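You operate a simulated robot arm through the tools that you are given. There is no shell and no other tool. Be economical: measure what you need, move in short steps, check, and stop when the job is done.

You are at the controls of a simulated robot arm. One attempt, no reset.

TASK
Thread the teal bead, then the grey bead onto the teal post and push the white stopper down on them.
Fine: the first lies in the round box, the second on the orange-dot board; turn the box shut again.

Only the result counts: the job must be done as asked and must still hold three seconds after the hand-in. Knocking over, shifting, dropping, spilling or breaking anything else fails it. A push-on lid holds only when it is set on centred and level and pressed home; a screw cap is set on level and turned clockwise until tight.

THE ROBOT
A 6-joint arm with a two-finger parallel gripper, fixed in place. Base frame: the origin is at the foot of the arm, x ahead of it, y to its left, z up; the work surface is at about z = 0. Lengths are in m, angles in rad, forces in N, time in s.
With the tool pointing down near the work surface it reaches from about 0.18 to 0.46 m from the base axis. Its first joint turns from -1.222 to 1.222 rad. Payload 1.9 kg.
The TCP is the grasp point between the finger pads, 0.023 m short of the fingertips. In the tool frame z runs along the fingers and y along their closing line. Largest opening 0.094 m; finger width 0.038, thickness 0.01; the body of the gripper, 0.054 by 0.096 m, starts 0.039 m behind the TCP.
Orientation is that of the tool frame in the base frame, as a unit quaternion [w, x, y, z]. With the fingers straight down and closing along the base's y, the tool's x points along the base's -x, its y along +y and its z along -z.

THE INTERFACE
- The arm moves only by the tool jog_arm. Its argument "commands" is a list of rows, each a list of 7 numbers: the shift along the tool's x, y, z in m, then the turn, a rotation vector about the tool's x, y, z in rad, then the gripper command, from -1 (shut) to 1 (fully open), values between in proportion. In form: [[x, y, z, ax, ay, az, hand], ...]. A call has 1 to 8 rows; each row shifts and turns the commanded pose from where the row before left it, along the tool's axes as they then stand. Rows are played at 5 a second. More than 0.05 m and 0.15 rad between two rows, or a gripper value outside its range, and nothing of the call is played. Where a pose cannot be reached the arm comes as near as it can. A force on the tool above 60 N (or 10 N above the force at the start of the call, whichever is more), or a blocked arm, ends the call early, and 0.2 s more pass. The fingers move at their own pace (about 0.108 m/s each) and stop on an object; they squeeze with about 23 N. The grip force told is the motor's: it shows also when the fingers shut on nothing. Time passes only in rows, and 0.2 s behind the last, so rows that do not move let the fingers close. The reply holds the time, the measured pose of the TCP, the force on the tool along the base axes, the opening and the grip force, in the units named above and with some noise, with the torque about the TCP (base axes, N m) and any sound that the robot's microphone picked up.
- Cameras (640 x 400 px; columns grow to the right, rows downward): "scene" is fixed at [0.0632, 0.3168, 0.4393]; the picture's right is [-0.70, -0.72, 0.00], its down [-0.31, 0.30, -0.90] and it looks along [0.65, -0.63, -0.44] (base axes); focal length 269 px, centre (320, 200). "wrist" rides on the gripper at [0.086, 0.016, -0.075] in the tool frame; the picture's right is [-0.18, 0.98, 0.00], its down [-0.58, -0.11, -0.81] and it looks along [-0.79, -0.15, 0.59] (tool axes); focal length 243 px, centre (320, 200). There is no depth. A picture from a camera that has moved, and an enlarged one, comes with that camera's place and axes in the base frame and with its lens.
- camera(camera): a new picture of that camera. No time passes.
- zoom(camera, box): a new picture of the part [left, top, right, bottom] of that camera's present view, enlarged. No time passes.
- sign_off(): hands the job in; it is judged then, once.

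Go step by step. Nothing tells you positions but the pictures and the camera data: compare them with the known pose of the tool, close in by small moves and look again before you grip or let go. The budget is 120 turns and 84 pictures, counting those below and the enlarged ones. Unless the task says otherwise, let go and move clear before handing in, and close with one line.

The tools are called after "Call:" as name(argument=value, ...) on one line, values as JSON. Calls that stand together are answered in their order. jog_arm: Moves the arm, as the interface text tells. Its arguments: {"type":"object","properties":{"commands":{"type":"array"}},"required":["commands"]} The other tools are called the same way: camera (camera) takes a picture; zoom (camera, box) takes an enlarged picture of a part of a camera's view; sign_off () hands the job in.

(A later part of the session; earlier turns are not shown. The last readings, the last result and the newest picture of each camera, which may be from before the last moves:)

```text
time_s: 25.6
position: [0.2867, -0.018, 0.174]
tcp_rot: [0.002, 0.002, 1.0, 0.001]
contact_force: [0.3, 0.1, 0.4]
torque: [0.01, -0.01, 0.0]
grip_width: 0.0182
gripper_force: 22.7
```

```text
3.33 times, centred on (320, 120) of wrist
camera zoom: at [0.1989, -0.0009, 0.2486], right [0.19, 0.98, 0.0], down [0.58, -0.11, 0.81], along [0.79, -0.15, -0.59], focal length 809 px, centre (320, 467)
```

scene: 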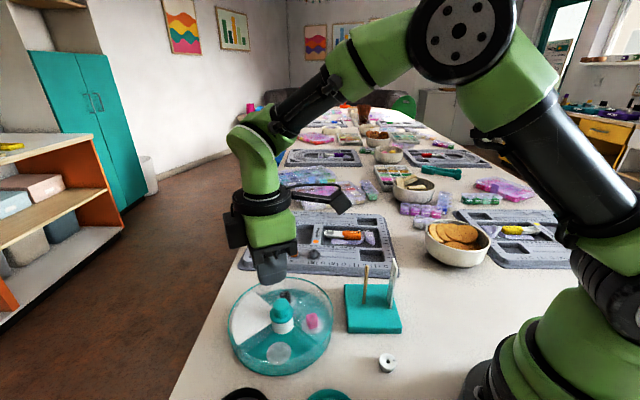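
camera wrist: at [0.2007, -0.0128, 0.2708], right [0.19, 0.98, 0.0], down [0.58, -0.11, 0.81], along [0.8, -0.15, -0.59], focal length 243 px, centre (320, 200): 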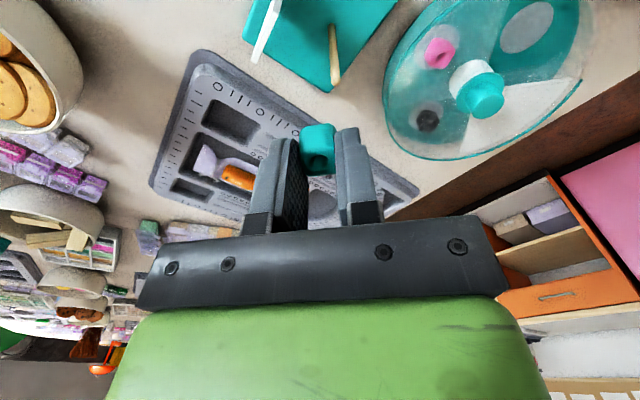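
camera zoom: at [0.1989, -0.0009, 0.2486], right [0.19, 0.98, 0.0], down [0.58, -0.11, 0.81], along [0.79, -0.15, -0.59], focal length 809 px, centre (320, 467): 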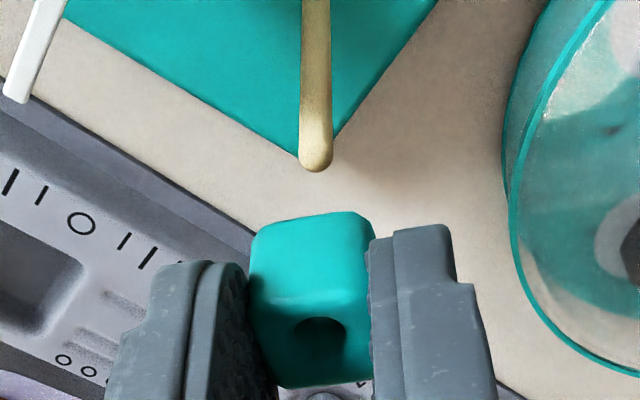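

The tip now lines up with the hole axis, apart from about 0.7 mm in y. I'll correct that and lower carefully over the tip.

Call:
jog_arm(commands=[[0, -0.0007, 0.015, 0, 0, 0, -1], [0, 0, 0.01, 0, 0, 0, -1], [0, 0, 0.005, 0, 0, 0, -1], [0, 0, 0.005, 0, 0, 0, -1], [0, 0, 0.004, 0, 0, 0, -1]])

Call:
zoom(camera="scene", box=[330, 220, 410, 300])

Call:
zoom(camera="wrist", box=[260, 60, 380, 180])

```text
time_s: 26.8
position: [0.2876, -0.0188, 0.1343]
tcp_rot: [0.002, 0.002, 1.0, 0.0]
contact_force: [-0.5, -0.6, 0.6]
torque: [-0.06, 0.03, 0.02]
grip_width: 0.0181
gripper_force: 22.6
```

```text
5.00 times, centred on (370, 260) of scene
camera zoom: at [0.0632, 0.3168, 0.4393], right [-0.7, -0.72, 0.0], down [-0.31, 0.3, -0.9], along [0.65, -0.63, -0.44], focal length 1344 px, centre (70, -100)
```

zoom: 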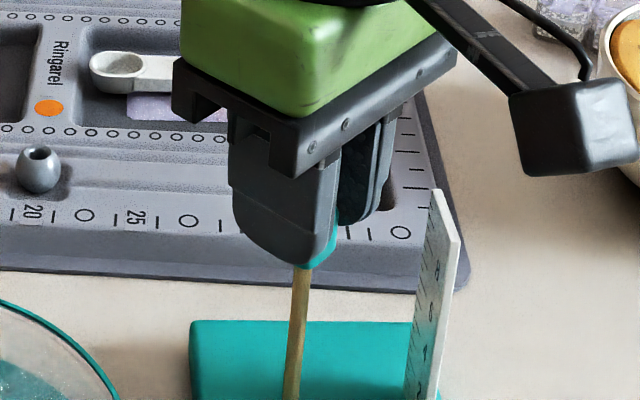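

```text
3.33 times, centred on (320, 120) of wrist
camera zoom: at [0.1997, -0.0012, 0.2101], right [0.19, 0.98, 0.0], down [0.58, -0.11, 0.81], along [0.79, -0.15, -0.59], focal length 809 px, centre (320, 467)
```

zoom: 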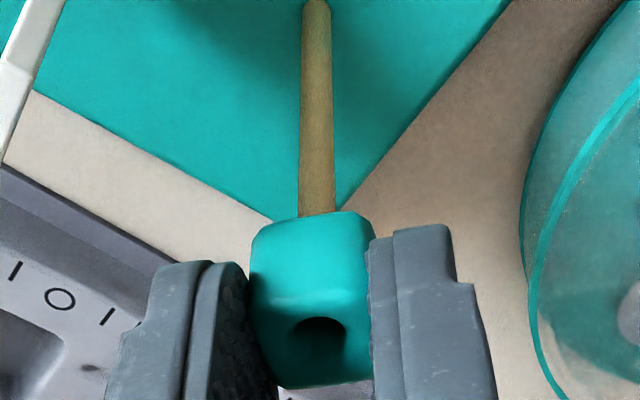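

There's no contact force with the bead bottom about 13 mm below the tip height, so the post seems to be in the hole. I'll lower more until the tip shows above.

Call:
jog_arm(commands=[[0, 0, 0.005, 0, 0, 0, -1], [0, 0, 0.005, 0, 0, 0, -1], [0, 0, 0.005, 0, 0, 0, -1], [0, 0, 0.005, 0, 0, 0, -1]])

Call:
zoom(camera="wrist", box=[260, 60, 380, 180])

```text
time_s: 27.8
position: [0.2884, -0.0183, 0.1158]
tcp_rot: [0.002, 0.002, 1.0, 0.001]
contact_force: [-3.1, -2.8, 1.8]
torque: [-0.07, 0.07, -0.01]
grip_width: 0.0181
gripper_force: 23.1
```

```text
3.33 times, centred on (320, 120) of wrist
camera zoom: at [0.2002, -0.0004, 0.1899], right [0.19, 0.98, 0.0], down [0.58, -0.11, 0.81], along [0.79, -0.15, -0.59], focal length 809 px, centre (320, 467)
```

zoom: 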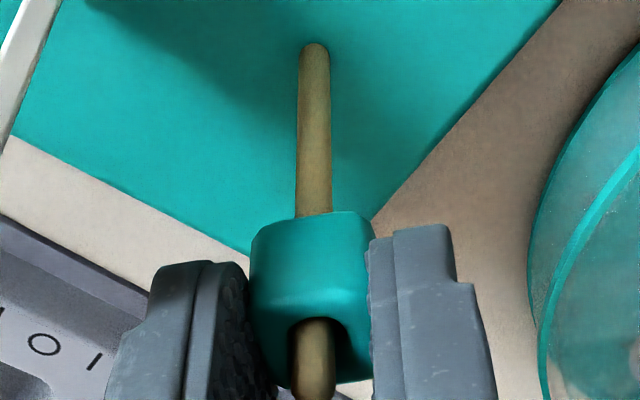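

The bead is on the post. I'll trim to centre it, slide down as far as the palm allows (TCP ≈ 0.083) and release.

Call:
jog_arm(commands=[[0.001, -0.0006, 0.004, 0, 0, 0, -1], [0, 0, 0.007, 0, 0, 0, -1], [0, 0, 0.007, 0, 0, 0, -1], [0, 0, 0.007, 0, 0, 0, -1], [0, 0, 0.007, 0, 0, 0, -1]])

```text
time_s: 29.0
position: [0.2862, -0.0175, 0.0832]
tcp_rot: [0.001, 0.002, 1.0, 0.001]
contact_force: [-0.3, 0.5, -0.4]
torque: [0.02, 0.02, 0.01]
grip_width: 0.0181
gripper_force: 23.2
```

Call:
jog_arm(commands=[[0, 0, 0, 0, 0, 0, -0.4], [0, 0, 0, 0, 0, 0, -0.3], [0, 0, -0.04, 0, 0, 0, -0.3], [0, 0, -0.04, 0, 0, 0, -0.2], [0, 0, -0.03, 0, 0, 0, -0.2]])

Call:
zoom(camera="scene", box=[220, 210, 420, 330])

```text
time_s: 30.2
position: [0.2837, -0.0178, 0.195]
tcp_rot: [0.002, 0.001, 1.0, 0.0]
contact_force: [-0.5, -0.2, 0.0]
torque: [-0.02, 0.02, 0.0]
grip_width: 0.0375
gripper_force: 0.1
```

```text
3.20 times, centred on (320, 270) of scene
camera zoom: at [0.0632, 0.3168, 0.4393], right [-0.7, -0.72, 0.0], down [-0.31, 0.3, -0.9], along [0.65, -0.63, -0.44], focal length 860 px, centre (320, -24)
```

zoom: 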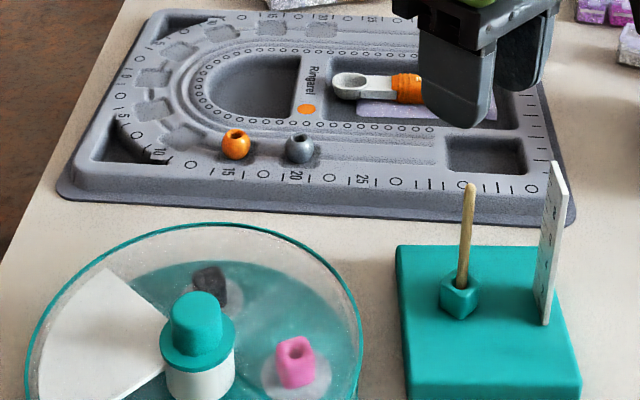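

The teal bead sits on the post. The grey bead on the orange-dot board is near (0.461, −0.046), close to the reach limit. I'll approach it and look.

Call:
jog_arm(commands=[[-0.046, -0.009, 0, 0, 0, 0, -0.2], [-0.046, -0.009, 0, 0, 0, 0, -0.2], [-0.043, -0.01, 0, 0, 0, 0, -0.2], [-0.02, 0, 0.03, 0, 0, 0, -0.2], [0, 0, 0.045, 0, 0, 0, -0.2]])

Call:
zoom(camera="wrist", box=[200, 0, 440, 200])

Call:
zoom(camera="scene", box=[270, 210, 350, 270])

```text
time_s: 31.4
position: [0.4406, -0.0457, 0.1207]
tcp_rot: [0.002, 0.002, 1.0, 0.001]
contact_force: [-0.8, 0.6, -0.6]
torque: [-0.02, -0.01, 0.01]
grip_width: 0.0377
gripper_force: 0.1
```

```text
2.00 times, centred on (320, 100) of wrist
camera zoom: at [0.353, -0.0291, 0.1952], right [0.19, 0.98, 0.0], down [0.58, -0.11, 0.81], along [0.79, -0.15, -0.59], focal length 485 px, centre (320, 400)
```

zoom: 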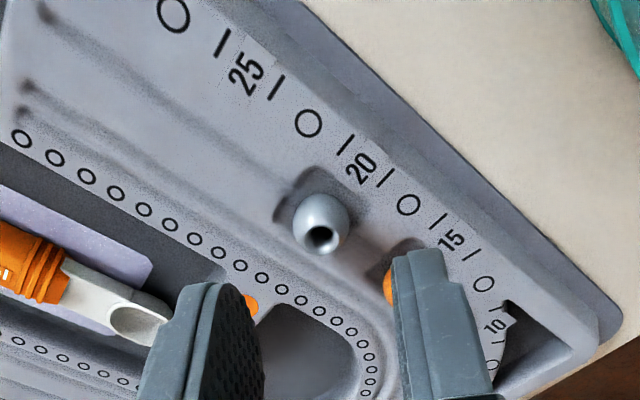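

```text
6.67 times, centred on (310, 240) of scene
camera zoom: at [0.0632, 0.3168, 0.4393], right [-0.7, -0.72, 0.0], down [-0.31, 0.3, -0.9], along [0.65, -0.63, -0.44], focal length 1792 px, centre (387, -67)
```

zoom: 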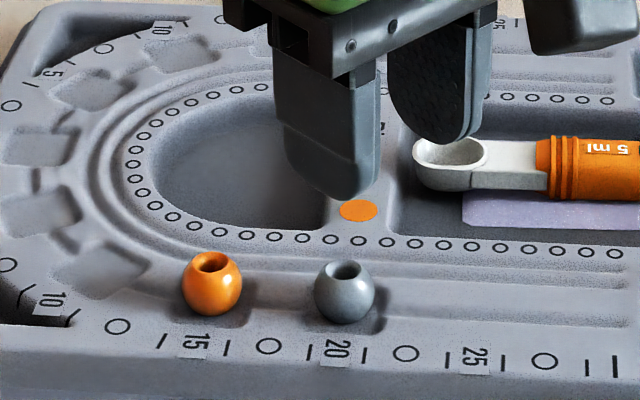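

The grey bead's hole is at about (0.464, −0.0505), with its top at z ≈ 0.037 and a diameter of about 22 mm. I'll move over it at mid height and see whether the arm reaches.

Call:
jog_arm(commands=[[-0.0245, -0.0052, 0.01, 0, 0, 0, -0.15], [0, 0, 0.03, 0, 0, 0, -0.15], [0, 0, 0, 0, 0, 0, -0.15]])

Call:
zoom(camera="wrist", box=[220, 40, 420, 200])

```text
time_s: 32.2
position: [0.4595, -0.0503, 0.0807]
tcp_rot: [0.002, 0.002, 1.0, 0.001]
contact_force: [0.1, -0.4, -0.3]
torque: [0.0, -0.01, -0.01]
grip_width: 0.0402
gripper_force: 0.0
out of reach, approached as far as the arm can: row 1
```

```text
2.50 times, centred on (320, 120) of wrist
camera zoom: at [0.3722, -0.0326, 0.1551], right [0.19, 0.98, 0.0], down [0.58, -0.11, 0.81], along [0.79, -0.15, -0.59], focal length 606 px, centre (320, 400)
```

zoom: 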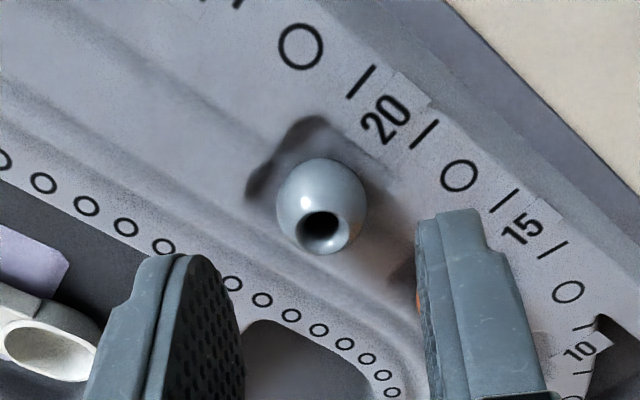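

The bead is within about 3–4 mm, and the wide pads cover that. I'll go down and try for a bit more reach.

Call:
jog_arm(commands=[[0, 0.0008, 0.02, 0, 0, 0, -0.15], [-0.003, 0, 0.01, 0, 0, 0, -0.15], [0, 0, 0.006, 0, 0, 0, -0.15], [0, 0, 0, 0, 0, 0, -0.15]])

Call:
zoom(camera="wrist", box=[220, 40, 420, 200])

Call:
zoom(camera="scene", box=[270, 210, 350, 270])

```text
time_s: 33.2
position: [0.453, -0.0475, 0.0441]
tcp_rot: [0.001, 0.001, 1.0, 0.002]
contact_force: [-0.4, 0.3, -0.2]
torque: [-0.02, 0.01, -0.02]
grip_width: 0.04
gripper_force: 0.0
out of reach, approached as far as the arm can: row 2
```

```text
2.50 times, centred on (320, 120) of wrist
camera zoom: at [0.3657, -0.03, 0.1198], right [0.19, 0.98, 0.0], down [0.58, -0.11, 0.81], along [0.79, -0.15, -0.59], focal length 606 px, centre (320, 400)
```

zoom: 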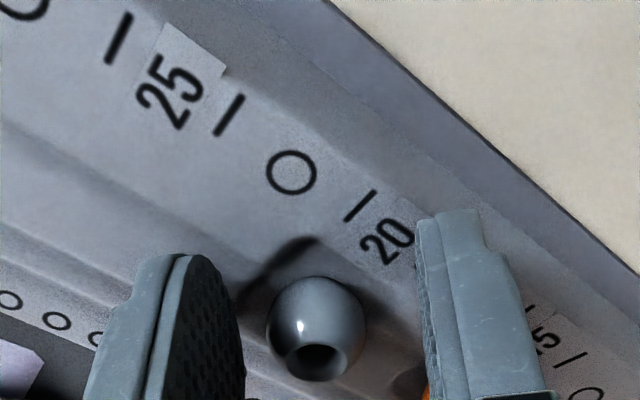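

```text
6.67 times, centred on (310, 240) of scene
camera zoom: at [0.0632, 0.3168, 0.4393], right [-0.7, -0.72, 0.0], down [-0.31, 0.3, -0.9], along [0.65, -0.63, -0.44], focal length 1792 px, centre (387, -67)
```

zoom: 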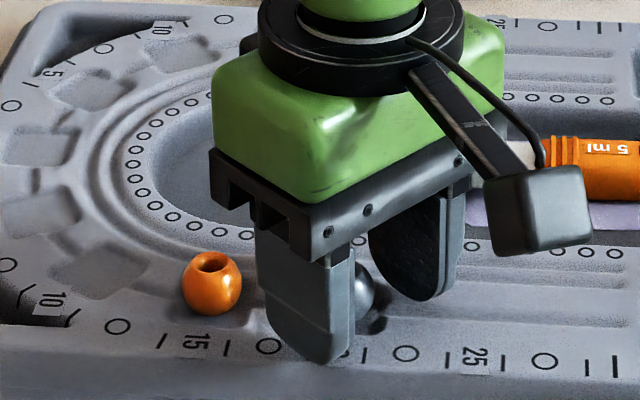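

Straight down, the arm falls about 10 mm short. I'll rise a little and tilt the fingers outward by 0.12 rad to gain reach.

Call:
jog_arm(commands=[[0, 0, -0.02, 0, 0, 0, -0.15], [0, 0, 0, 0, -0.12, 0, -0.15], [-0.008, 0, 0, 0, 0, 0, -0.15], [0, 0, 0, 0, 0, 0, -0.15]])

```text
time_s: 34.2
position: [0.4619, -0.0477, 0.0655]
tcp_rot: [0.062, 0.002, 0.998, 0.002]
contact_force: [0.0, -0.1, 0.1]
torque: [0.0, 0.04, 0.01]
grip_width: 0.0399
gripper_force: 0.1
```

Call:
jog_arm(commands=[[0.0013, -0.0018, 0.0104, 0, 0, 0, -0.15], [0.0013, 0, 0.0104, 0, 0, 0, -0.15], [0, 0, 0, 0, 0, 0, -0.15]])

Call:
zoom(camera="wrist", box=[220, 40, 420, 200])

```text
time_s: 35.0
position: [0.4604, -0.0494, 0.0453]
tcp_rot: [0.061, 0.001, 0.998, 0.001]
contact_force: [-1.1, 0.0, -0.2]
torque: [-0.04, 0.0, 0.01]
grip_width: 0.0399
gripper_force: 0.1
```

```text
2.50 times, centred on (320, 120) of wrist
camera zoom: at [0.3656, -0.032, 0.1089], right [0.19, 0.98, 0.02], down [0.48, -0.11, 0.87], along [0.86, -0.15, -0.49], focal length 606 px, centre (320, 400)
```

zoom: 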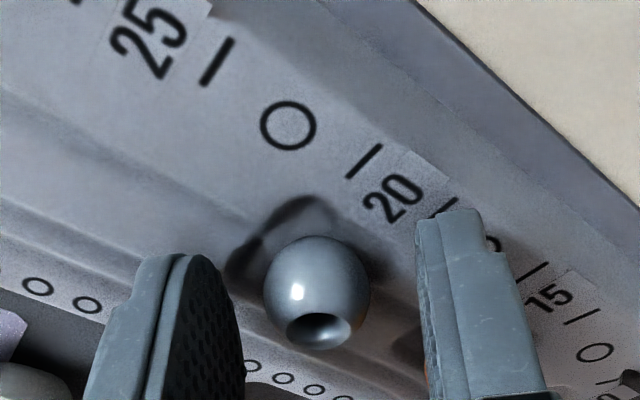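

The ball is centred between the pads. I'll lower 1.5 mm and close.

Call:
jog_arm(commands=[[0.0002, 0, 0.0015, 0, 0, 0, -0.3], [0, 0, 0, 0, 0, 0, -1], [0, 0, 0, 0, 0, 0, -1]])

Call:
zoom(camera="wrist", box=[220, 40, 420, 200])

```text
time_s: 35.8
position: [0.461, -0.0483, 0.0434]
tcp_rot: [0.061, 0.002, 0.998, 0.0]
contact_force: [0.8, -0.5, -0.1]
torque: [-0.01, 0.01, 0.01]
grip_width: 0.021
gripper_force: 22.8
```

```text
2.50 times, centred on (320, 120) of wrist
camera zoom: at [0.3658, -0.0319, 0.1076], right [0.19, 0.98, 0.02], down [0.48, -0.11, 0.87], along [0.86, -0.15, -0.49], focal length 606 px, centre (320, 400)
```

zoom: 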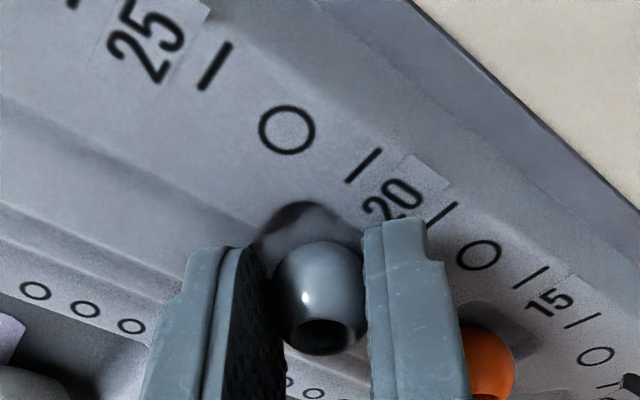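

The grey bead is held, 21 mm wide. I'll lift it and carry it to the post, keeping the tilt so the hole stays vertical.

Call:
jog_arm(commands=[[0, 0, -0.01, 0, 0, 0, -1], [0, 0, -0.045, 0, 0, 0, -1], [0, 0, -0.049, 0, 0, 0, -1], [0, 0, -0.046, 0, 0, 0, -1], [0.0393, 0.0076, -0.0049, 0, 0, 0, -1], [0.0393, 0.0076, -0.0049, 0, 0, 0, -1], [0.0393, 0.0076, -0.0049, 0, 0, 0, -1], [0.0393, 0.0076, -0.0049, 0, 0, 0, -1]])

Call:
zoom(camera="wrist", box=[250, 40, 390, 180])

```text
time_s: 37.6
position: [0.2847, -0.0174, 0.1919]
tcp_rot: [0.063, 0.002, 0.998, 0.0]
contact_force: [-0.4, -0.6, 1.3]
torque: [-0.05, 0.0, -0.02]
grip_width: 0.0208
gripper_force: 22.6
```

```text
2.86 times, centred on (320, 110) of wrist
camera zoom: at [0.189, -0.0007, 0.2563], right [0.19, 0.98, 0.02], down [0.48, -0.11, 0.87], along [0.86, -0.15, -0.49], focal length 693 px, centre (320, 457)
```

zoom: 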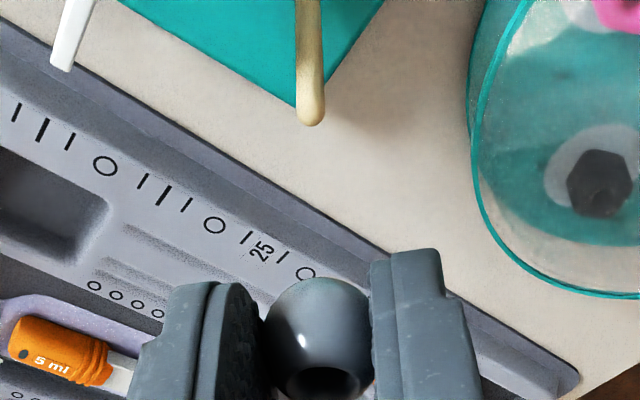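

The tip is about 1.5 mm toward −x and 0.7 mm toward −y of the hole axis. I'll correct, lower to just above it and check with both cameras.

Call:
jog_arm(commands=[[0.0041, -0.0007, 0.0205, 0, 0, 0, -1], [0.0026, 0, 0.021, 0, 0, 0, -1], [0, 0, 0, 0, 0, 0, -1]])

Call:
zoom(camera="wrist", box=[250, 60, 390, 200])

Call:
zoom(camera="scene", box=[340, 215, 400, 275])

```text
time_s: 38.4
position: [0.2828, -0.0189, 0.1504]
tcp_rot: [0.062, 0.001, 0.998, 0.001]
contact_force: [0.0, 1.1, 0.0]
torque: [0.0, -0.01, -0.02]
grip_width: 0.0208
gripper_force: 22.8
```

```text
2.86 times, centred on (320, 130) of wrist
camera zoom: at [0.188, -0.0019, 0.214], right [0.19, 0.98, 0.02], down [0.48, -0.11, 0.87], along [0.86, -0.15, -0.49], focal length 693 px, centre (320, 400)
```

zoom: 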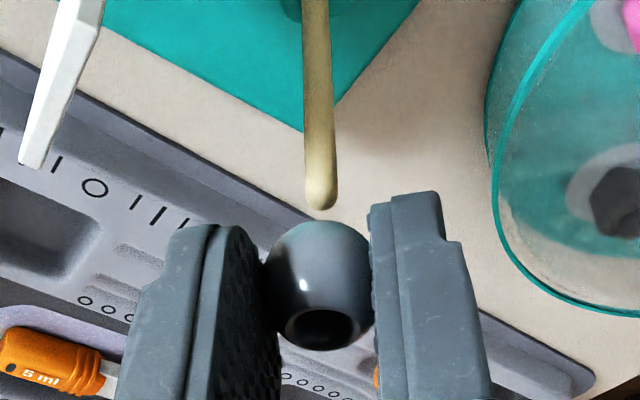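

```text
6.67 times, centred on (370, 245) of scene
camera zoom: at [0.0632, 0.3168, 0.4393], right [-0.7, -0.72, 0.0], down [-0.31, 0.3, -0.9], along [0.65, -0.63, -0.44], focal length 1792 px, centre (-13, -100)
```

zoom: 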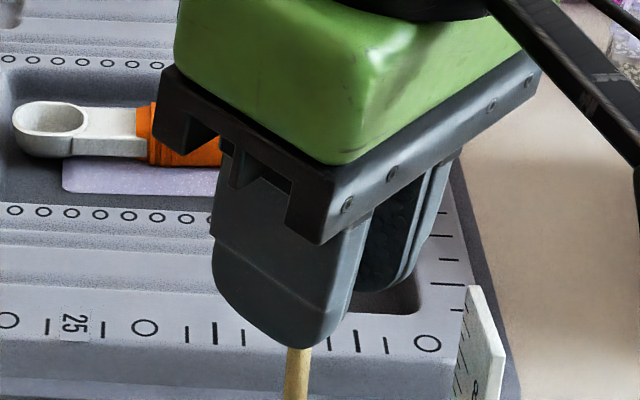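

The alignment is within 1 mm. I'll apply a tiny trim and lower onto the tip.

Call:
jog_arm(commands=[[0.0016, 0.0007, 0.0078, 0, 0, 0, -1], [0.0006, 0, 0.005, 0, 0, 0, -1], [0.0006, 0, 0.005, 0, 0, 0, -1], [0.0006, 0, 0.005, 0, 0, 0, -1]])

Call:
zoom(camera="wrist", box=[250, 60, 390, 200])

```text
time_s: 39.4
position: [0.2831, -0.0179, 0.1272]
tcp_rot: [0.063, 0.002, 0.998, 0.001]
contact_force: [-2.8, -0.8, 1.2]
torque: [-0.02, 0.04, 0.05]
grip_width: 0.0208
gripper_force: 23.4
```

```text
2.86 times, centred on (320, 130) of wrist
camera zoom: at [0.1872, -0.0007, 0.1912], right [0.19, 0.98, 0.02], down [0.48, -0.11, 0.87], along [0.86, -0.15, -0.49], focal length 693 px, centre (320, 400)
```

zoom: 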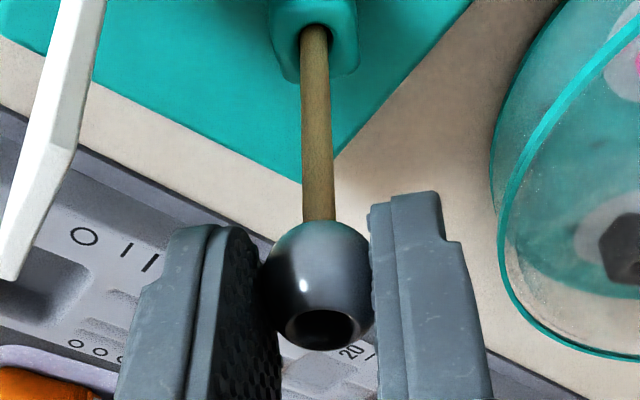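

The post is inside the hole with only slight side force. I'll trim toward −x and lower further.

Call:
jog_arm(commands=[[0.0015, 0, 0.007, 0, 0, 0, -1], [0.0009, 0, 0.007, 0, 0, 0, -1], [0.0009, 0, 0.007, 0, 0, 0, -1]])

Call:
zoom(camera="wrist", box=[250, 60, 390, 200])

```text
time_s: 40.2
position: [0.2815, -0.0185, 0.1052]
tcp_rot: [0.062, 0.002, 0.998, 0.001]
contact_force: [0.5, 0.4, -0.6]
torque: [0.0, -0.02, 0.0]
grip_width: 0.0205
gripper_force: 23.6
```

```text
2.86 times, centred on (320, 130) of wrist
camera zoom: at [0.1863, -0.0012, 0.1693], right [0.19, 0.98, 0.02], down [0.48, -0.11, 0.87], along [0.86, -0.15, -0.49], focal length 693 px, centre (320, 400)
```

zoom: 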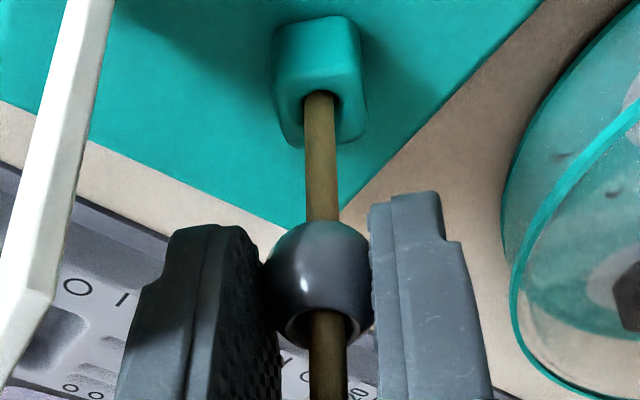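

The grey bead is threaded too. I'll lower to TCP ≈ 0.086, release and retract.

Call:
jog_arm(commands=[[0.0009, 0, 0.007, 0, 0, 0, -1], [0.0009, 0, 0.007, 0, 0, 0, -1], [0.0006, 0, 0.005, 0, 0, 0, -1], [0, 0, 0, 0, 0, 0, -0.3], [0, 0, 0, 0, 0, 0, -0.2], [-0.005, 0, -0.04, 0, 0, 0, -0.2], [-0.005, 0, -0.04, 0, 0, 0, -0.2]])

Call:
zoom(camera="scene", box=[330, 230, 450, 380])

```text
time_s: 41.8
position: [0.2801, -0.0205, 0.1701]
tcp_rot: [0.062, 0.001, 0.998, 0.001]
contact_force: [-0.3, 0.1, 0.0]
torque: [0.01, 0.0, 0.03]
grip_width: 0.0373
gripper_force: 0.0
```

```text
2.67 times, centred on (390, 305) of scene
camera zoom: at [0.0632, 0.3168, 0.4393], right [-0.7, -0.72, 0.0], down [-0.31, 0.3, -0.9], along [0.65, -0.63, -0.44], focal length 717 px, centre (133, -80)
```

zoom: 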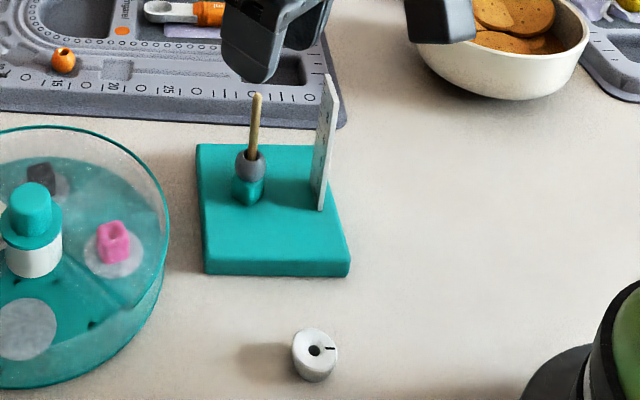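

Both beads are on the post in the right order. Now the white stopper, near (0.186, 0.048): I'll level the tool and move toward it.

Call:
jog_arm(commands=[[0, 0, 0, 0, 0.124, 0, -0.1], [0.0275, 0.034, 0, 0, 0, 0, -0.1], [0.0275, 0.034, 0, 0, 0, 0, -0.1], [0.018, 0, 0.01, 0, 0, 0, -0.1], [0, 0, 0.03, 0, 0, 0, -0.1]])

Call:
zoom(camera="wrist", box=[220, 0, 420, 180])

Call:
zoom(camera="scene", box=[350, 320, 430, 400])

```text
time_s: 43.0
position: [0.2089, 0.0511, 0.1264]
tcp_rot: [-0.001, 0.002, 1.0, 0.0]
contact_force: [-0.1, 0.6, 0.7]
torque: [0.0, 0.0, 0.01]
grip_width: 0.0423
gripper_force: 0.1
```

```text
2.22 times, centred on (320, 90) of wrist
camera zoom: at [0.1222, 0.0674, 0.2016], right [0.19, 0.98, 0.0], down [0.58, -0.11, 0.81], along [0.79, -0.15, -0.59], focal length 539 px, centre (320, 444)
```

zoom: 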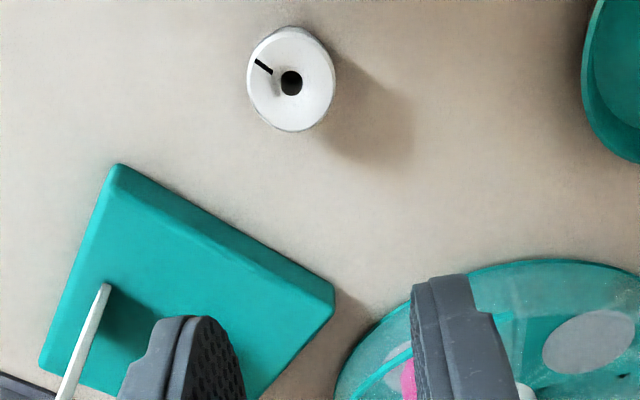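

```text
5.00 times, centred on (390, 360) of scene
camera zoom: at [0.0631, 0.3168, 0.4393], right [-0.7, -0.72, 0.0], down [-0.31, 0.3, -0.9], along [0.65, -0.63, -0.44], focal length 1344 px, centre (-30, -600)
```

zoom: 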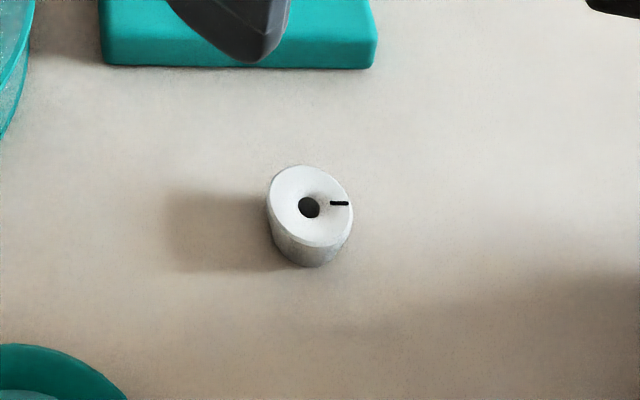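

The stopper is about 26 mm wide and 17 mm tall, centred at (0.186, 0.0465). I'll move above it and check.

Call:
jog_arm(commands=[[0.0228, -0.005, 0.02, 0, 0, 0, -0.1], [0, 0, 0.035, 0, 0, 0, -0.1], [0, 0, 0, 0, 0, 0, -0.1]])

Call:
zoom(camera="wrist", box=[220, 20, 420, 200])

```text
time_s: 43.8
position: [0.1865, 0.0438, 0.07]
tcp_rot: [0.0, 0.002, 1.0, 0.001]
contact_force: [0.2, 0.6, -0.3]
torque: [-0.02, 0.0, 0.02]
grip_width: 0.0424
gripper_force: 0.1
```

```text
2.22 times, centred on (320, 110) of wrist
camera zoom: at [0.099, 0.0607, 0.1459], right [0.19, 0.98, 0.0], down [0.58, -0.11, 0.81], along [0.79, -0.15, -0.59], focal length 539 px, centre (320, 400)
```

zoom: 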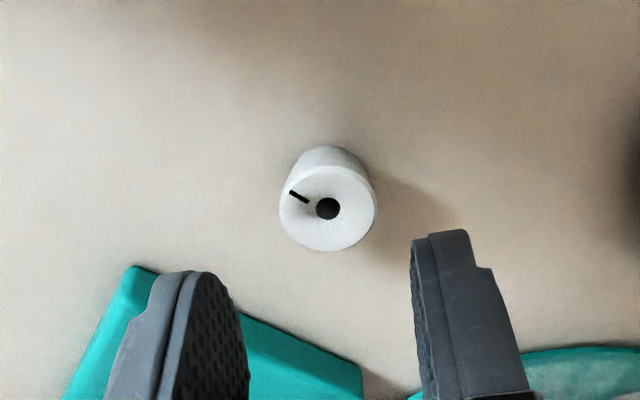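

Call:
jog_arm(commands=[[0, 0.002, 0.02, 0, 0, 0, -0.1], [0, 0, 0.015, 0, 0, 0, -0.1], [0, 0, 0.009, 0, 0, 0, -0.1], [0, 0, 0, 0, 0, 0, -1], [0, 0, 0, 0, 0, 0, -1], [0, 0, 0, 0, 0, 0, -1]])

Call:
zoom(camera="wrist", box=[220, 40, 420, 220])

```text
time_s: 45.2
position: [0.1857, 0.0469, 0.029]
tcp_rot: [-0.002, 0.002, 1.0, 0.001]
contact_force: [-0.6, -0.1, 1.0]
torque: [-0.02, -0.02, 0.0]
grip_width: 0.0249
gripper_force: 23.2
```

```text
2.22 times, centred on (320, 130) of wrist
camera zoom: at [0.0992, 0.0634, 0.1032], right [0.19, 0.98, 0.0], down [0.58, -0.11, 0.81], along [0.79, -0.15, -0.59], focal length 539 px, centre (320, 356)
```

zoom: 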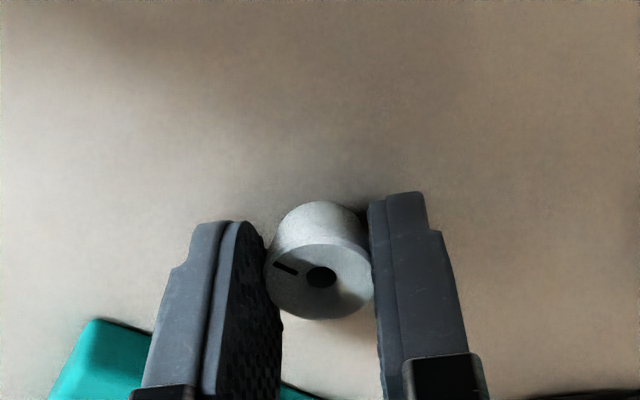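

The stopper is gripped and centred. I'll lift it and carry it over the post.

Call:
jog_arm(commands=[[0, 0, -0.01, 0, 0, 0, -1], [0, 0, -0.045, 0, 0, 0, -1], [0, 0, -0.047, 0, 0, 0, -1], [0, 0, -0.045, 0, 0, 0, -1], [-0.0333, -0.0216, 0, 0, 0, 0, -1], [-0.0333, -0.0216, 0, 0, 0, 0, -1], [-0.0333, -0.0216, 0, 0, 0, 0, -1], [0, 0, 0, 0, 0, 0, -1]])

Call:
zoom(camera="wrist", box=[260, 60, 380, 180])

```text
time_s: 47.0
position: [0.286, -0.0178, 0.1769]
tcp_rot: [0.001, 0.001, 1.0, 0.001]
contact_force: [0.1, -0.3, -0.3]
torque: [0.0, 0.03, -0.02]
grip_width: 0.0247
gripper_force: 23.2
```

```text
3.33 times, centred on (320, 120) of wrist
camera zoom: at [0.1998, -0.0023, 0.2524], right [0.19, 0.98, 0.0], down [0.58, -0.11, 0.81], along [0.79, -0.15, -0.59], focal length 809 px, centre (320, 467)
```

zoom: 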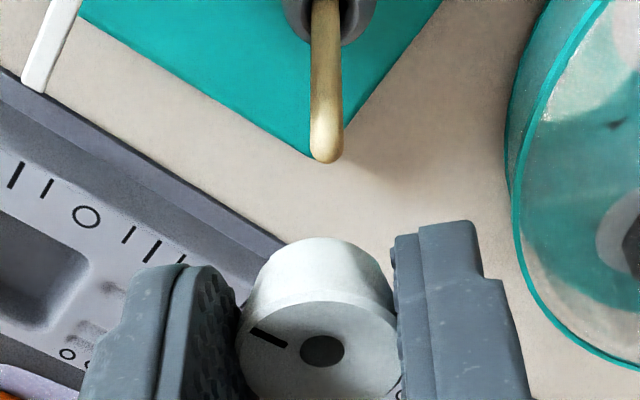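

The hole is snug, about 6.7 mm over a 6.3 mm post. The tip is 1 mm toward +y, so I'll correct, lower to just above it and look again.

Call:
jog_arm(commands=[[-0.0003, 0.001, 0.015, 0, 0, 0, -1], [0, 0, 0.011, 0, 0, 0, -1], [0, 0, 0, 0, 0, 0, -1]])

Call:
zoom(camera="wrist", box=[270, 80, 370, 180])

Call:
zoom(camera="scene", box=[340, 220, 400, 280])

```text
time_s: 47.8
position: [0.2854, -0.0178, 0.1506]
tcp_rot: [0.001, 0.002, 1.0, 0.001]
contact_force: [0.5, 0.0, 0.0]
torque: [0.01, 0.0, -0.03]
grip_width: 0.025
gripper_force: 23.3
```

```text
4.00 times, centred on (320, 130) of wrist
camera zoom: at [0.1995, -0.0013, 0.2253], right [0.19, 0.98, 0.0], down [0.58, -0.11, 0.81], along [0.79, -0.15, -0.59], focal length 970 px, centre (320, 480)
```

zoom: 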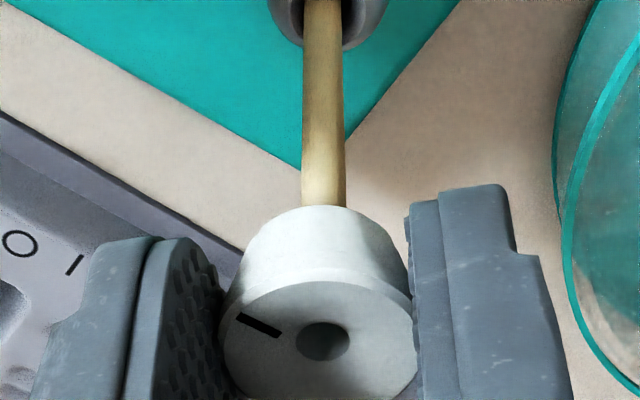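

```text
6.67 times, centred on (370, 250) of scene
camera zoom: at [0.0632, 0.3168, 0.4393], right [-0.7, -0.72, 0.0], down [-0.31, 0.3, -0.9], along [0.65, -0.63, -0.44], focal length 1792 px, centre (-13, -133)
```

zoom: 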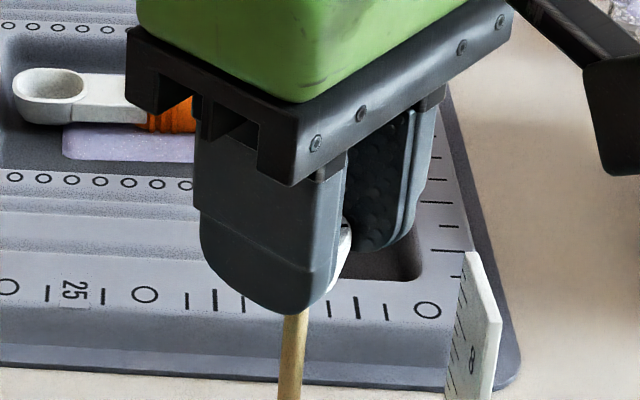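

It's aligned to within about 0.3 mm. I'll lower slowly onto the tip, watching the force.

Call:
jog_arm(commands=[[0, 0.0003, 0.004, 0, 0, 0, -1], [0, 0, 0.003, 0, 0, 0, -1], [0, 0, 0.002, 0, 0, 0, -1], [0, 0, 0.002, 0, 0, 0, -1], [0, 0, 0.002, 0, 0, 0, -1]])

```text
time_s: 49.0
position: [0.2868, -0.0179, 0.1354]
tcp_rot: [0.0, 0.002, 1.0, 0.001]
contact_force: [0.5, 0.3, -0.1]
torque: [-0.03, 0.04, -0.01]
grip_width: 0.025
gripper_force: 23.3
```

Call:
jog_arm(commands=[[0, 0, 0.003, 0, 0, 0, -1], [0, 0, 0.003, 0, 0, 0, -1], [0, 0, 0.003, 0, 0, 0, -1], [0, 0, 0.003, 0, 0, 0, -1], [0, 0, 0.003, 0, 0, 0, -1]])

Call:
zoom(camera="wrist", box=[270, 80, 370, 180])

```text
time_s: 50.2
position: [0.2858, -0.0165, 0.1205]
tcp_rot: [0.0, 0.002, 1.0, 0.001]
contact_force: [-1.8, 0.9, 2.5]
torque: [0.01, 0.09, 0.02]
grip_width: 0.0249
gripper_force: 22.9
```

```text
4.00 times, centred on (320, 130) of wrist
camera zoom: at [0.1992, -0.0003, 0.1963], right [0.19, 0.98, 0.0], down [0.58, -0.11, 0.81], along [0.79, -0.15, -0.59], focal length 970 px, centre (320, 480)
```

zoom: 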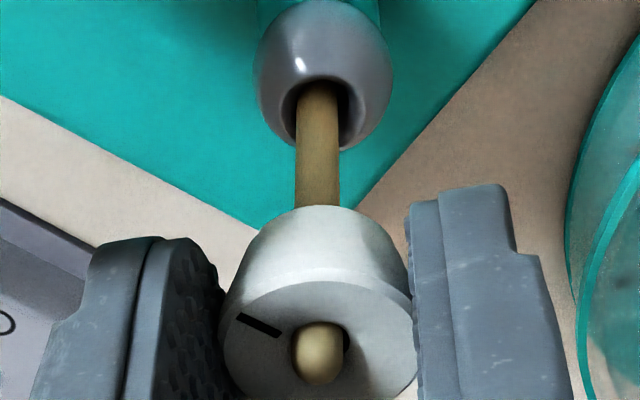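

The post tip emerges through the stopper. I'll keep sliding it down with a small trim.

Call:
jog_arm(commands=[[0.0004, -0.0004, 0.004, 0, 0, 0, -1], [0, 0, 0.005, 0, 0, 0, -1], [0, 0, 0.005, 0, 0, 0, -1], [0, 0, 0.005, 0, 0, 0, -1], [0, 0, 0.005, 0, 0, 0, -1]])

```text
time_s: 51.4
position: [0.2864, -0.0179, 0.098]
tcp_rot: [0.0, 0.002, 1.0, 0.0]
contact_force: [0.2, -0.3, 0.9]
torque: [-0.02, 0.02, 0.0]
grip_width: 0.025
gripper_force: 23.1
```

Call:
jog_arm(commands=[[0, 0, 0.004, 0, 0, 0, -1], [0, 0, 0.003, 0, 0, 0, -1], [0, 0, 0.002, 0, 0, 0, -1], [0, 0, 0.002, 0, 0, 0, -1]])

Call:
zoom(camera="scene", box=[340, 250, 400, 310])

```text
time_s: 52.4
position: [0.2854, -0.0181, 0.087]
tcp_rot: [0.001, 0.003, 1.0, 0.0]
contact_force: [-3.1, 0.6, 20.4]
torque: [0.1, 0.09, 0.0]
grip_width: 0.0248
gripper_force: 22.8
```

```text
6.67 times, centred on (370, 280) of scene
camera zoom: at [0.0631, 0.3168, 0.4393], right [-0.7, -0.72, 0.0], down [-0.31, 0.3, -0.9], along [0.65, -0.63, -0.44], focal length 1792 px, centre (-13, -333)
```

zoom: 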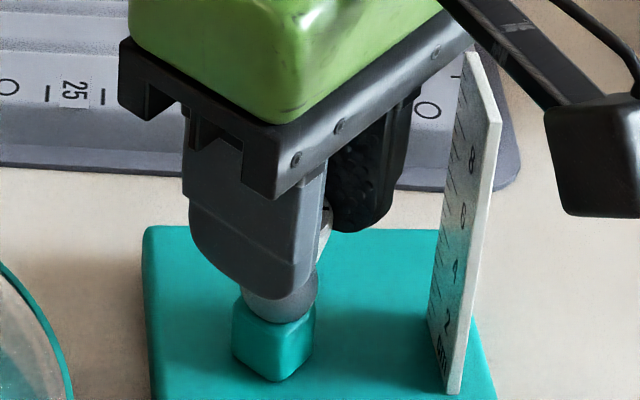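

Contact at 20 N just where the bead stack should be. I'll press a little harder to seat it.

Call:
jog_arm(commands=[[0, 0, 0.001, 0, 0, 0, -1], [0, 0, 0.0008, 0, 0, 0, -1], [0, 0, 0, 0, 0, 0, -1]])

```text
time_s: 53.2
position: [0.2855, -0.018, 0.0839]
tcp_rot: [0.001, 0.002, 1.0, 0.002]
contact_force: [-1.1, -0.4, 30.0]
torque: [-0.01, 0.0, -0.01]
grip_width: 0.025
gripper_force: 22.5
```

Call:
jog_arm(commands=[[0, 0, 0.001, 0, 0, 0, -1], [0, 0, 0, 0, 0, 0, -1]])

Call:
zoom(camera="wrist", box=[250, 80, 390, 220])

Call:
zoom(camera="scene", box=[340, 250, 400, 310])

```text
time_s: 53.8
position: [0.2859, -0.0185, 0.0832]
tcp_rot: [0.001, 0.002, 1.0, 0.0]
contact_force: [2.0, -1.9, 28.7]
torque: [0.0, -0.03, 0.02]
grip_width: 0.025
gripper_force: 23.4
```

```text
2.86 times, centred on (320, 150) of wrist
camera zoom: at [0.1983, -0.0008, 0.1588], right [0.19, 0.98, 0.0], down [0.58, -0.11, 0.81], along [0.79, -0.15, -0.59], focal length 693 px, centre (320, 343)
```

zoom: 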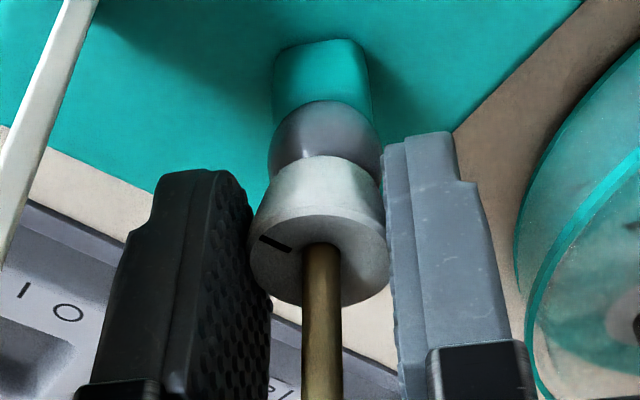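

```text
6.67 times, centred on (370, 280) of scene
camera zoom: at [0.0631, 0.3168, 0.4393], right [-0.7, -0.72, 0.0], down [-0.31, 0.3, -0.9], along [0.65, -0.63, -0.44], focal length 1792 px, centre (-13, -333)
```

zoom: 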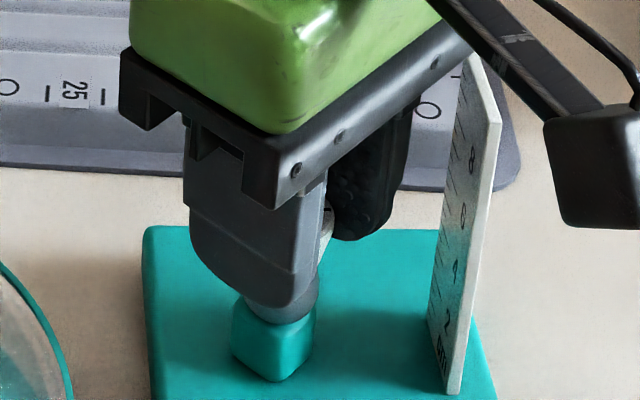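

The stopper sits on the grey bead and the fingers slipped slightly at about 30 N. I'll let go, then press once from above with the fingertips either side of the post, to be sure it is home and level.

Call:
jog_arm(commands=[[0, 0, -0.0015, 0, 0, 0, -1], [0, 0, 0, 0, 0, 0, -0.25], [0, 0, 0, 0, 0, 0, -0.25], [0, 0, -0.03, 0, 0, 0, -0.25], [0, 0, 0, 0, 0, 0, -0.72], [0, 0, 0, 0, 0, 0, -0.72]])

Call:
zoom(camera="wrist", box=[250, 60, 390, 200])

Call:
zoom(camera="scene", box=[340, 250, 400, 310])

```text
time_s: 55.2
position: [0.2855, -0.0172, 0.1153]
tcp_rot: [0.0, 0.001, 1.0, 0.0]
contact_force: [-0.9, -0.4, -0.7]
torque: [-0.01, 0.01, 0.0]
grip_width: 0.0132
gripper_force: 0.0
```

```text
2.86 times, centred on (320, 130) of wrist
camera zoom: at [0.1981, -0.0004, 0.191], right [0.19, 0.98, 0.0], down [0.58, -0.11, 0.81], along [0.79, -0.15, -0.59], focal length 693 px, centre (320, 400)
```

zoom: 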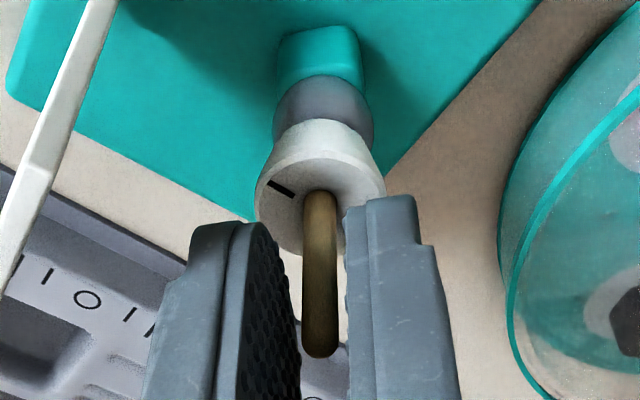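

```text
6.67 times, centred on (370, 280) of scene
camera zoom: at [0.0632, 0.3168, 0.4393], right [-0.7, -0.72, 0.0], down [-0.31, 0.3, -0.9], along [0.65, -0.63, -0.44], focal length 1792 px, centre (-13, -333)
```

zoom: 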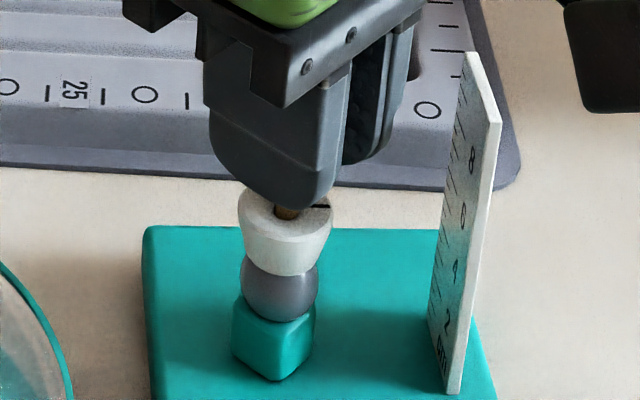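

The stack looks right. I'll press down on the stopper's top.

Call:
jog_arm(commands=[[0, -0.0003, 0.01, 0, 0, 0, -0.72], [0, 0, 0.005, 0, 0, 0, -0.72], [0, 0, 0.001, 0, 0, 0, -0.72], [0, 0, 0.001, 0, 0, 0, -0.72]])

```text
time_s: 56.2
position: [0.2859, -0.0171, 0.0978]
tcp_rot: [0.002, 0.001, 1.0, 0.002]
contact_force: [-2.4, -0.5, 32.5]
torque: [0.04, 0.15, 0.02]
grip_width: 0.0132
gripper_force: 0.0
```

Call:
jog_arm(commands=[[0, 0, 0.0008, 0, 0, 0, -0.72], [0, 0, 0, 0, 0, 0, -0.72]])

Call:
jog_arm(commands=[[0, 0, -0.01, 0, 0, 0, -0.72], [0, 0, -0.04, 0, 0, 0, -0.4], [0, 0, -0.04, 0, 0, 0, -0.2]])

Call:
zoom(camera="scene", box=[220, 230, 420, 380])

```text
time_s: 56.8
position: [0.2874, -0.0166, 0.098]
tcp_rot: [0.002, 0.002, 1.0, 0.001]
contact_force: [-5.8, -3.5, 55.4]
torque: [-0.04, 0.2, 0.01]
grip_width: 0.0132
gripper_force: 0.0
```

```text
time_s: 57.6
position: [0.2852, -0.0158, 0.1871]
tcp_rot: [-0.001, 0.001, 1.0, 0.0]
contact_force: [0.2, -0.5, 0.1]
torque: [0.06, 0.01, -0.01]
grip_width: 0.0374
gripper_force: 0.0
```

```text
2.67 times, centred on (320, 305) of scene
camera zoom: at [0.0632, 0.3168, 0.4393], right [-0.7, -0.72, 0.0], down [-0.31, 0.3, -0.9], along [0.65, -0.63, -0.44], focal length 717 px, centre (320, -80)
```

zoom: 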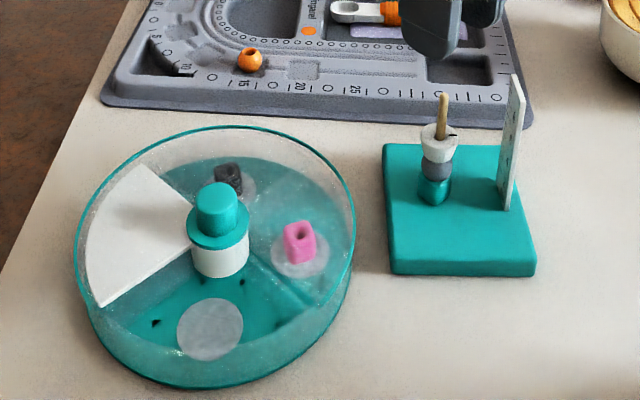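

The stopper held firm at 55 N without moving, so the stack is done. Now I'll go back to the box knob, near (0.3645, 0.1205), turn the wrist to the opened yaw and check the centring before turning it shut.

Call:
jog_arm(commands=[[-0.0198, 0.0341, 0, 0, 0, 0, 0.1], [-0.0198, 0.0341, 0, 0, 0, 0, 0.1], [-0.0198, 0.0341, 0, 0, 0, 0, 0.1], [-0.0199, 0.034, 0, 0, 0, 0, 0.1], [0, 0, 0, 0, 0, -0.15, 0.1], [0, 0, 0, 0, 0, -0.15, 0.1], [0, 0, 0, 0, 0, -0.15, 0.1], [0, 0, 0, 0, 0, -0.15, 0.1]])

Call:
jog_arm(commands=[[0, 0, 0, 0, 0, -0.15, 0.1], [0, 0, 0, 0, 0, -0.15, 0.1], [0, 0, 0, 0, 0, -0.15, 0.1], [0, 0, 0, 0, 0, -0.15, 0.1], [0, 0, 0, 0, 0, -0.15, 0.1], [0, 0, 0, 0, 0, -0.15, 0.1], [0, 0, 0.045, 0, 0, 0, 0.1], [0, 0, 0.04, 0, 0, 0, 0.1]])

Call:
camera(camera="wrist")

```text
time_s: 59.4
position: [0.3663, 0.1193, 0.1879]
tcp_rot: [0.0, -0.295, 0.956, 0.001]
contact_force: [0.1, 0.1, -0.6]
torque: [0.0, 0.03, -0.04]
grip_width: 0.0519
gripper_force: 0.1
```

```text
time_s: 61.2
position: [0.3654, 0.12, 0.1031]
tcp_rot: [0.001, -0.68, 0.734, 0.001]
contact_force: [0.3, 0.3, 0.2]
torque: [0.01, 0.0, 0.02]
grip_width: 0.052
gripper_force: 0.0
```

```text
8 pictures are left
camera wrist: at [0.3426, 0.035, 0.1781], right [-0.97, 0.26, 0.0], down [0.15, 0.57, 0.81], along [0.21, 0.78, -0.59], focal length 243 px, centre (320, 200)
```

wrist: 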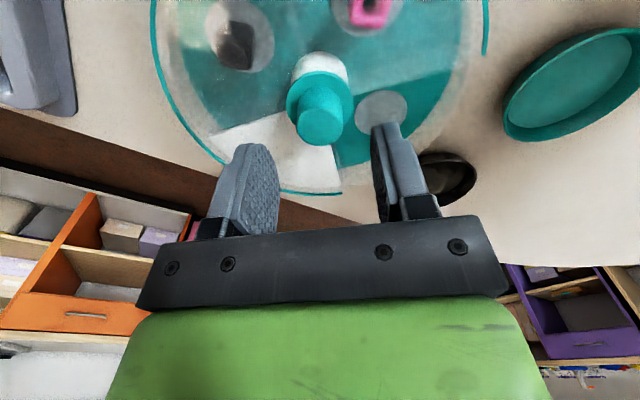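

The knob is centred under the fingers. I'll lower, close gently to self-centre, relax and lower onto the flange as before.

Call:
jog_arm(commands=[[0, 0, 0.02, 0, 0, 0, 0.0], [0, 0, 0.014, 0, 0, 0, -0.15], [0, 0, 0, 0, 0, 0, -1], [0, 0, 0, 0, 0, 0, -1], [0, 0, 0, 0, 0, 0, -0.35], [0, 0, 0.003, 0, 0, 0, -0.35], [0, 0, 0.002, 0, 0, 0, -0.35]])

```text
time_s: 62.8
position: [0.3658, 0.1182, 0.0644]
tcp_rot: [0.001, -0.68, 0.734, 0.0]
contact_force: [0.0, -0.5, 0.5]
torque: [0.03, 0.02, -0.01]
grip_width: 0.0304
gripper_force: 0.0
```

Call:
jog_arm(commands=[[0, 0, 0.0015, 0, 0, 0, -0.35], [0, 0, 0.001, 0, 0, 0, -0.35], [0, 0, 0.0005, 0, 0, 0, -0.35]])

```text
time_s: 63.6
position: [0.3651, 0.119, 0.062]
tcp_rot: [0.001, -0.68, 0.733, 0.0]
contact_force: [0.0, -4.3, 12.1]
torque: [-0.14, 0.19, -0.01]
grip_width: 0.0304
gripper_force: 0.1
```

I have flange contact at 12 N. I'll grip, press slightly more and turn clockwise.

Call:
jog_arm(commands=[[0, 0, 0.0007, 0, 0, 0, -1], [0, 0, 0, 0, 0, 0, -1], [0, 0, 0, 0, 0, 0.1, -1], [0, 0, 0, 0, 0, 0.1, -1], [0, 0, 0, 0, 0, 0.1, -1]])

```text
time_s: 64.7
position: [0.3649, 0.1192, 0.0617]
tcp_rot: [0.0, -0.592, 0.806, 0.001]
contact_force: [-4.2, -0.6, 7.7]
torque: [-0.19, -0.14, 0.02]
grip_width: 0.027
gripper_force: 22.6
stopped in row 5: the force on the tool passed its limit at 62 N (the readings are from after the stop); the commanded pose is now the measured one
```

Call:
jog_arm(commands=[[0, 0, 0.0004, 0, 0, 0.08, -1], [0, 0, 0, 0, 0, 0.08, -1], [0, 0, 0, 0, 0, 0.08, -1]])

Call:
zoom(camera="scene", box=[220, 250, 340, 390])

```text
time_s: 65.5
position: [0.365, 0.1191, 0.0626]
tcp_rot: [0.0, -0.491, 0.871, 0.002]
contact_force: [-22.9, 1.5, 43.1]
torque: [-0.28, 0.24, 0.08]
grip_width: 0.0271
gripper_force: 23.0
```

```text
2.86 times, centred on (280, 320) of scene
camera zoom: at [0.063, 0.3168, 0.4393], right [-0.7, -0.72, 0.0], down [-0.31, 0.3, -0.9], along [0.65, -0.63, -0.44], focal length 768 px, centre (434, -143)
```

zoom: 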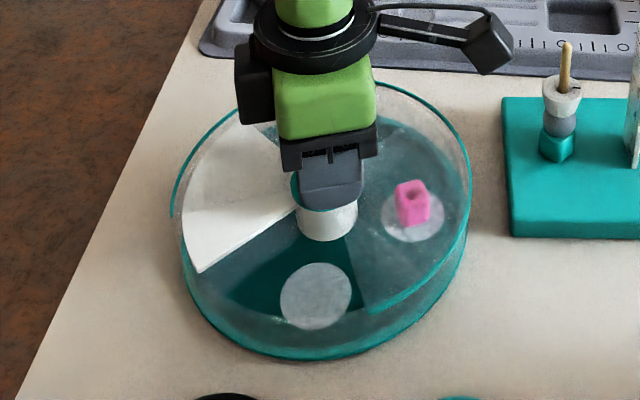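

The lid is turning shut and the box is staying in place. I'll ease the side load and continue.

Call:
jog_arm(commands=[[0.0003, 0.0005, -0.0004, 0, 0, 0.06, -1], [0, 0, 0, 0, 0, 0.1, -1], [0, 0, 0, 0, 0, 0.1, -1], [0, 0, 0, 0, 0, 0.1, -1]])

```text
time_s: 66.5
position: [0.3643, 0.1193, 0.0612]
tcp_rot: [0.001, -0.327, 0.945, 0.0]
contact_force: [-1.1, 13.1, 24.5]
torque: [0.08, 0.16, 0.02]
grip_width: 0.0273
gripper_force: 22.8
```

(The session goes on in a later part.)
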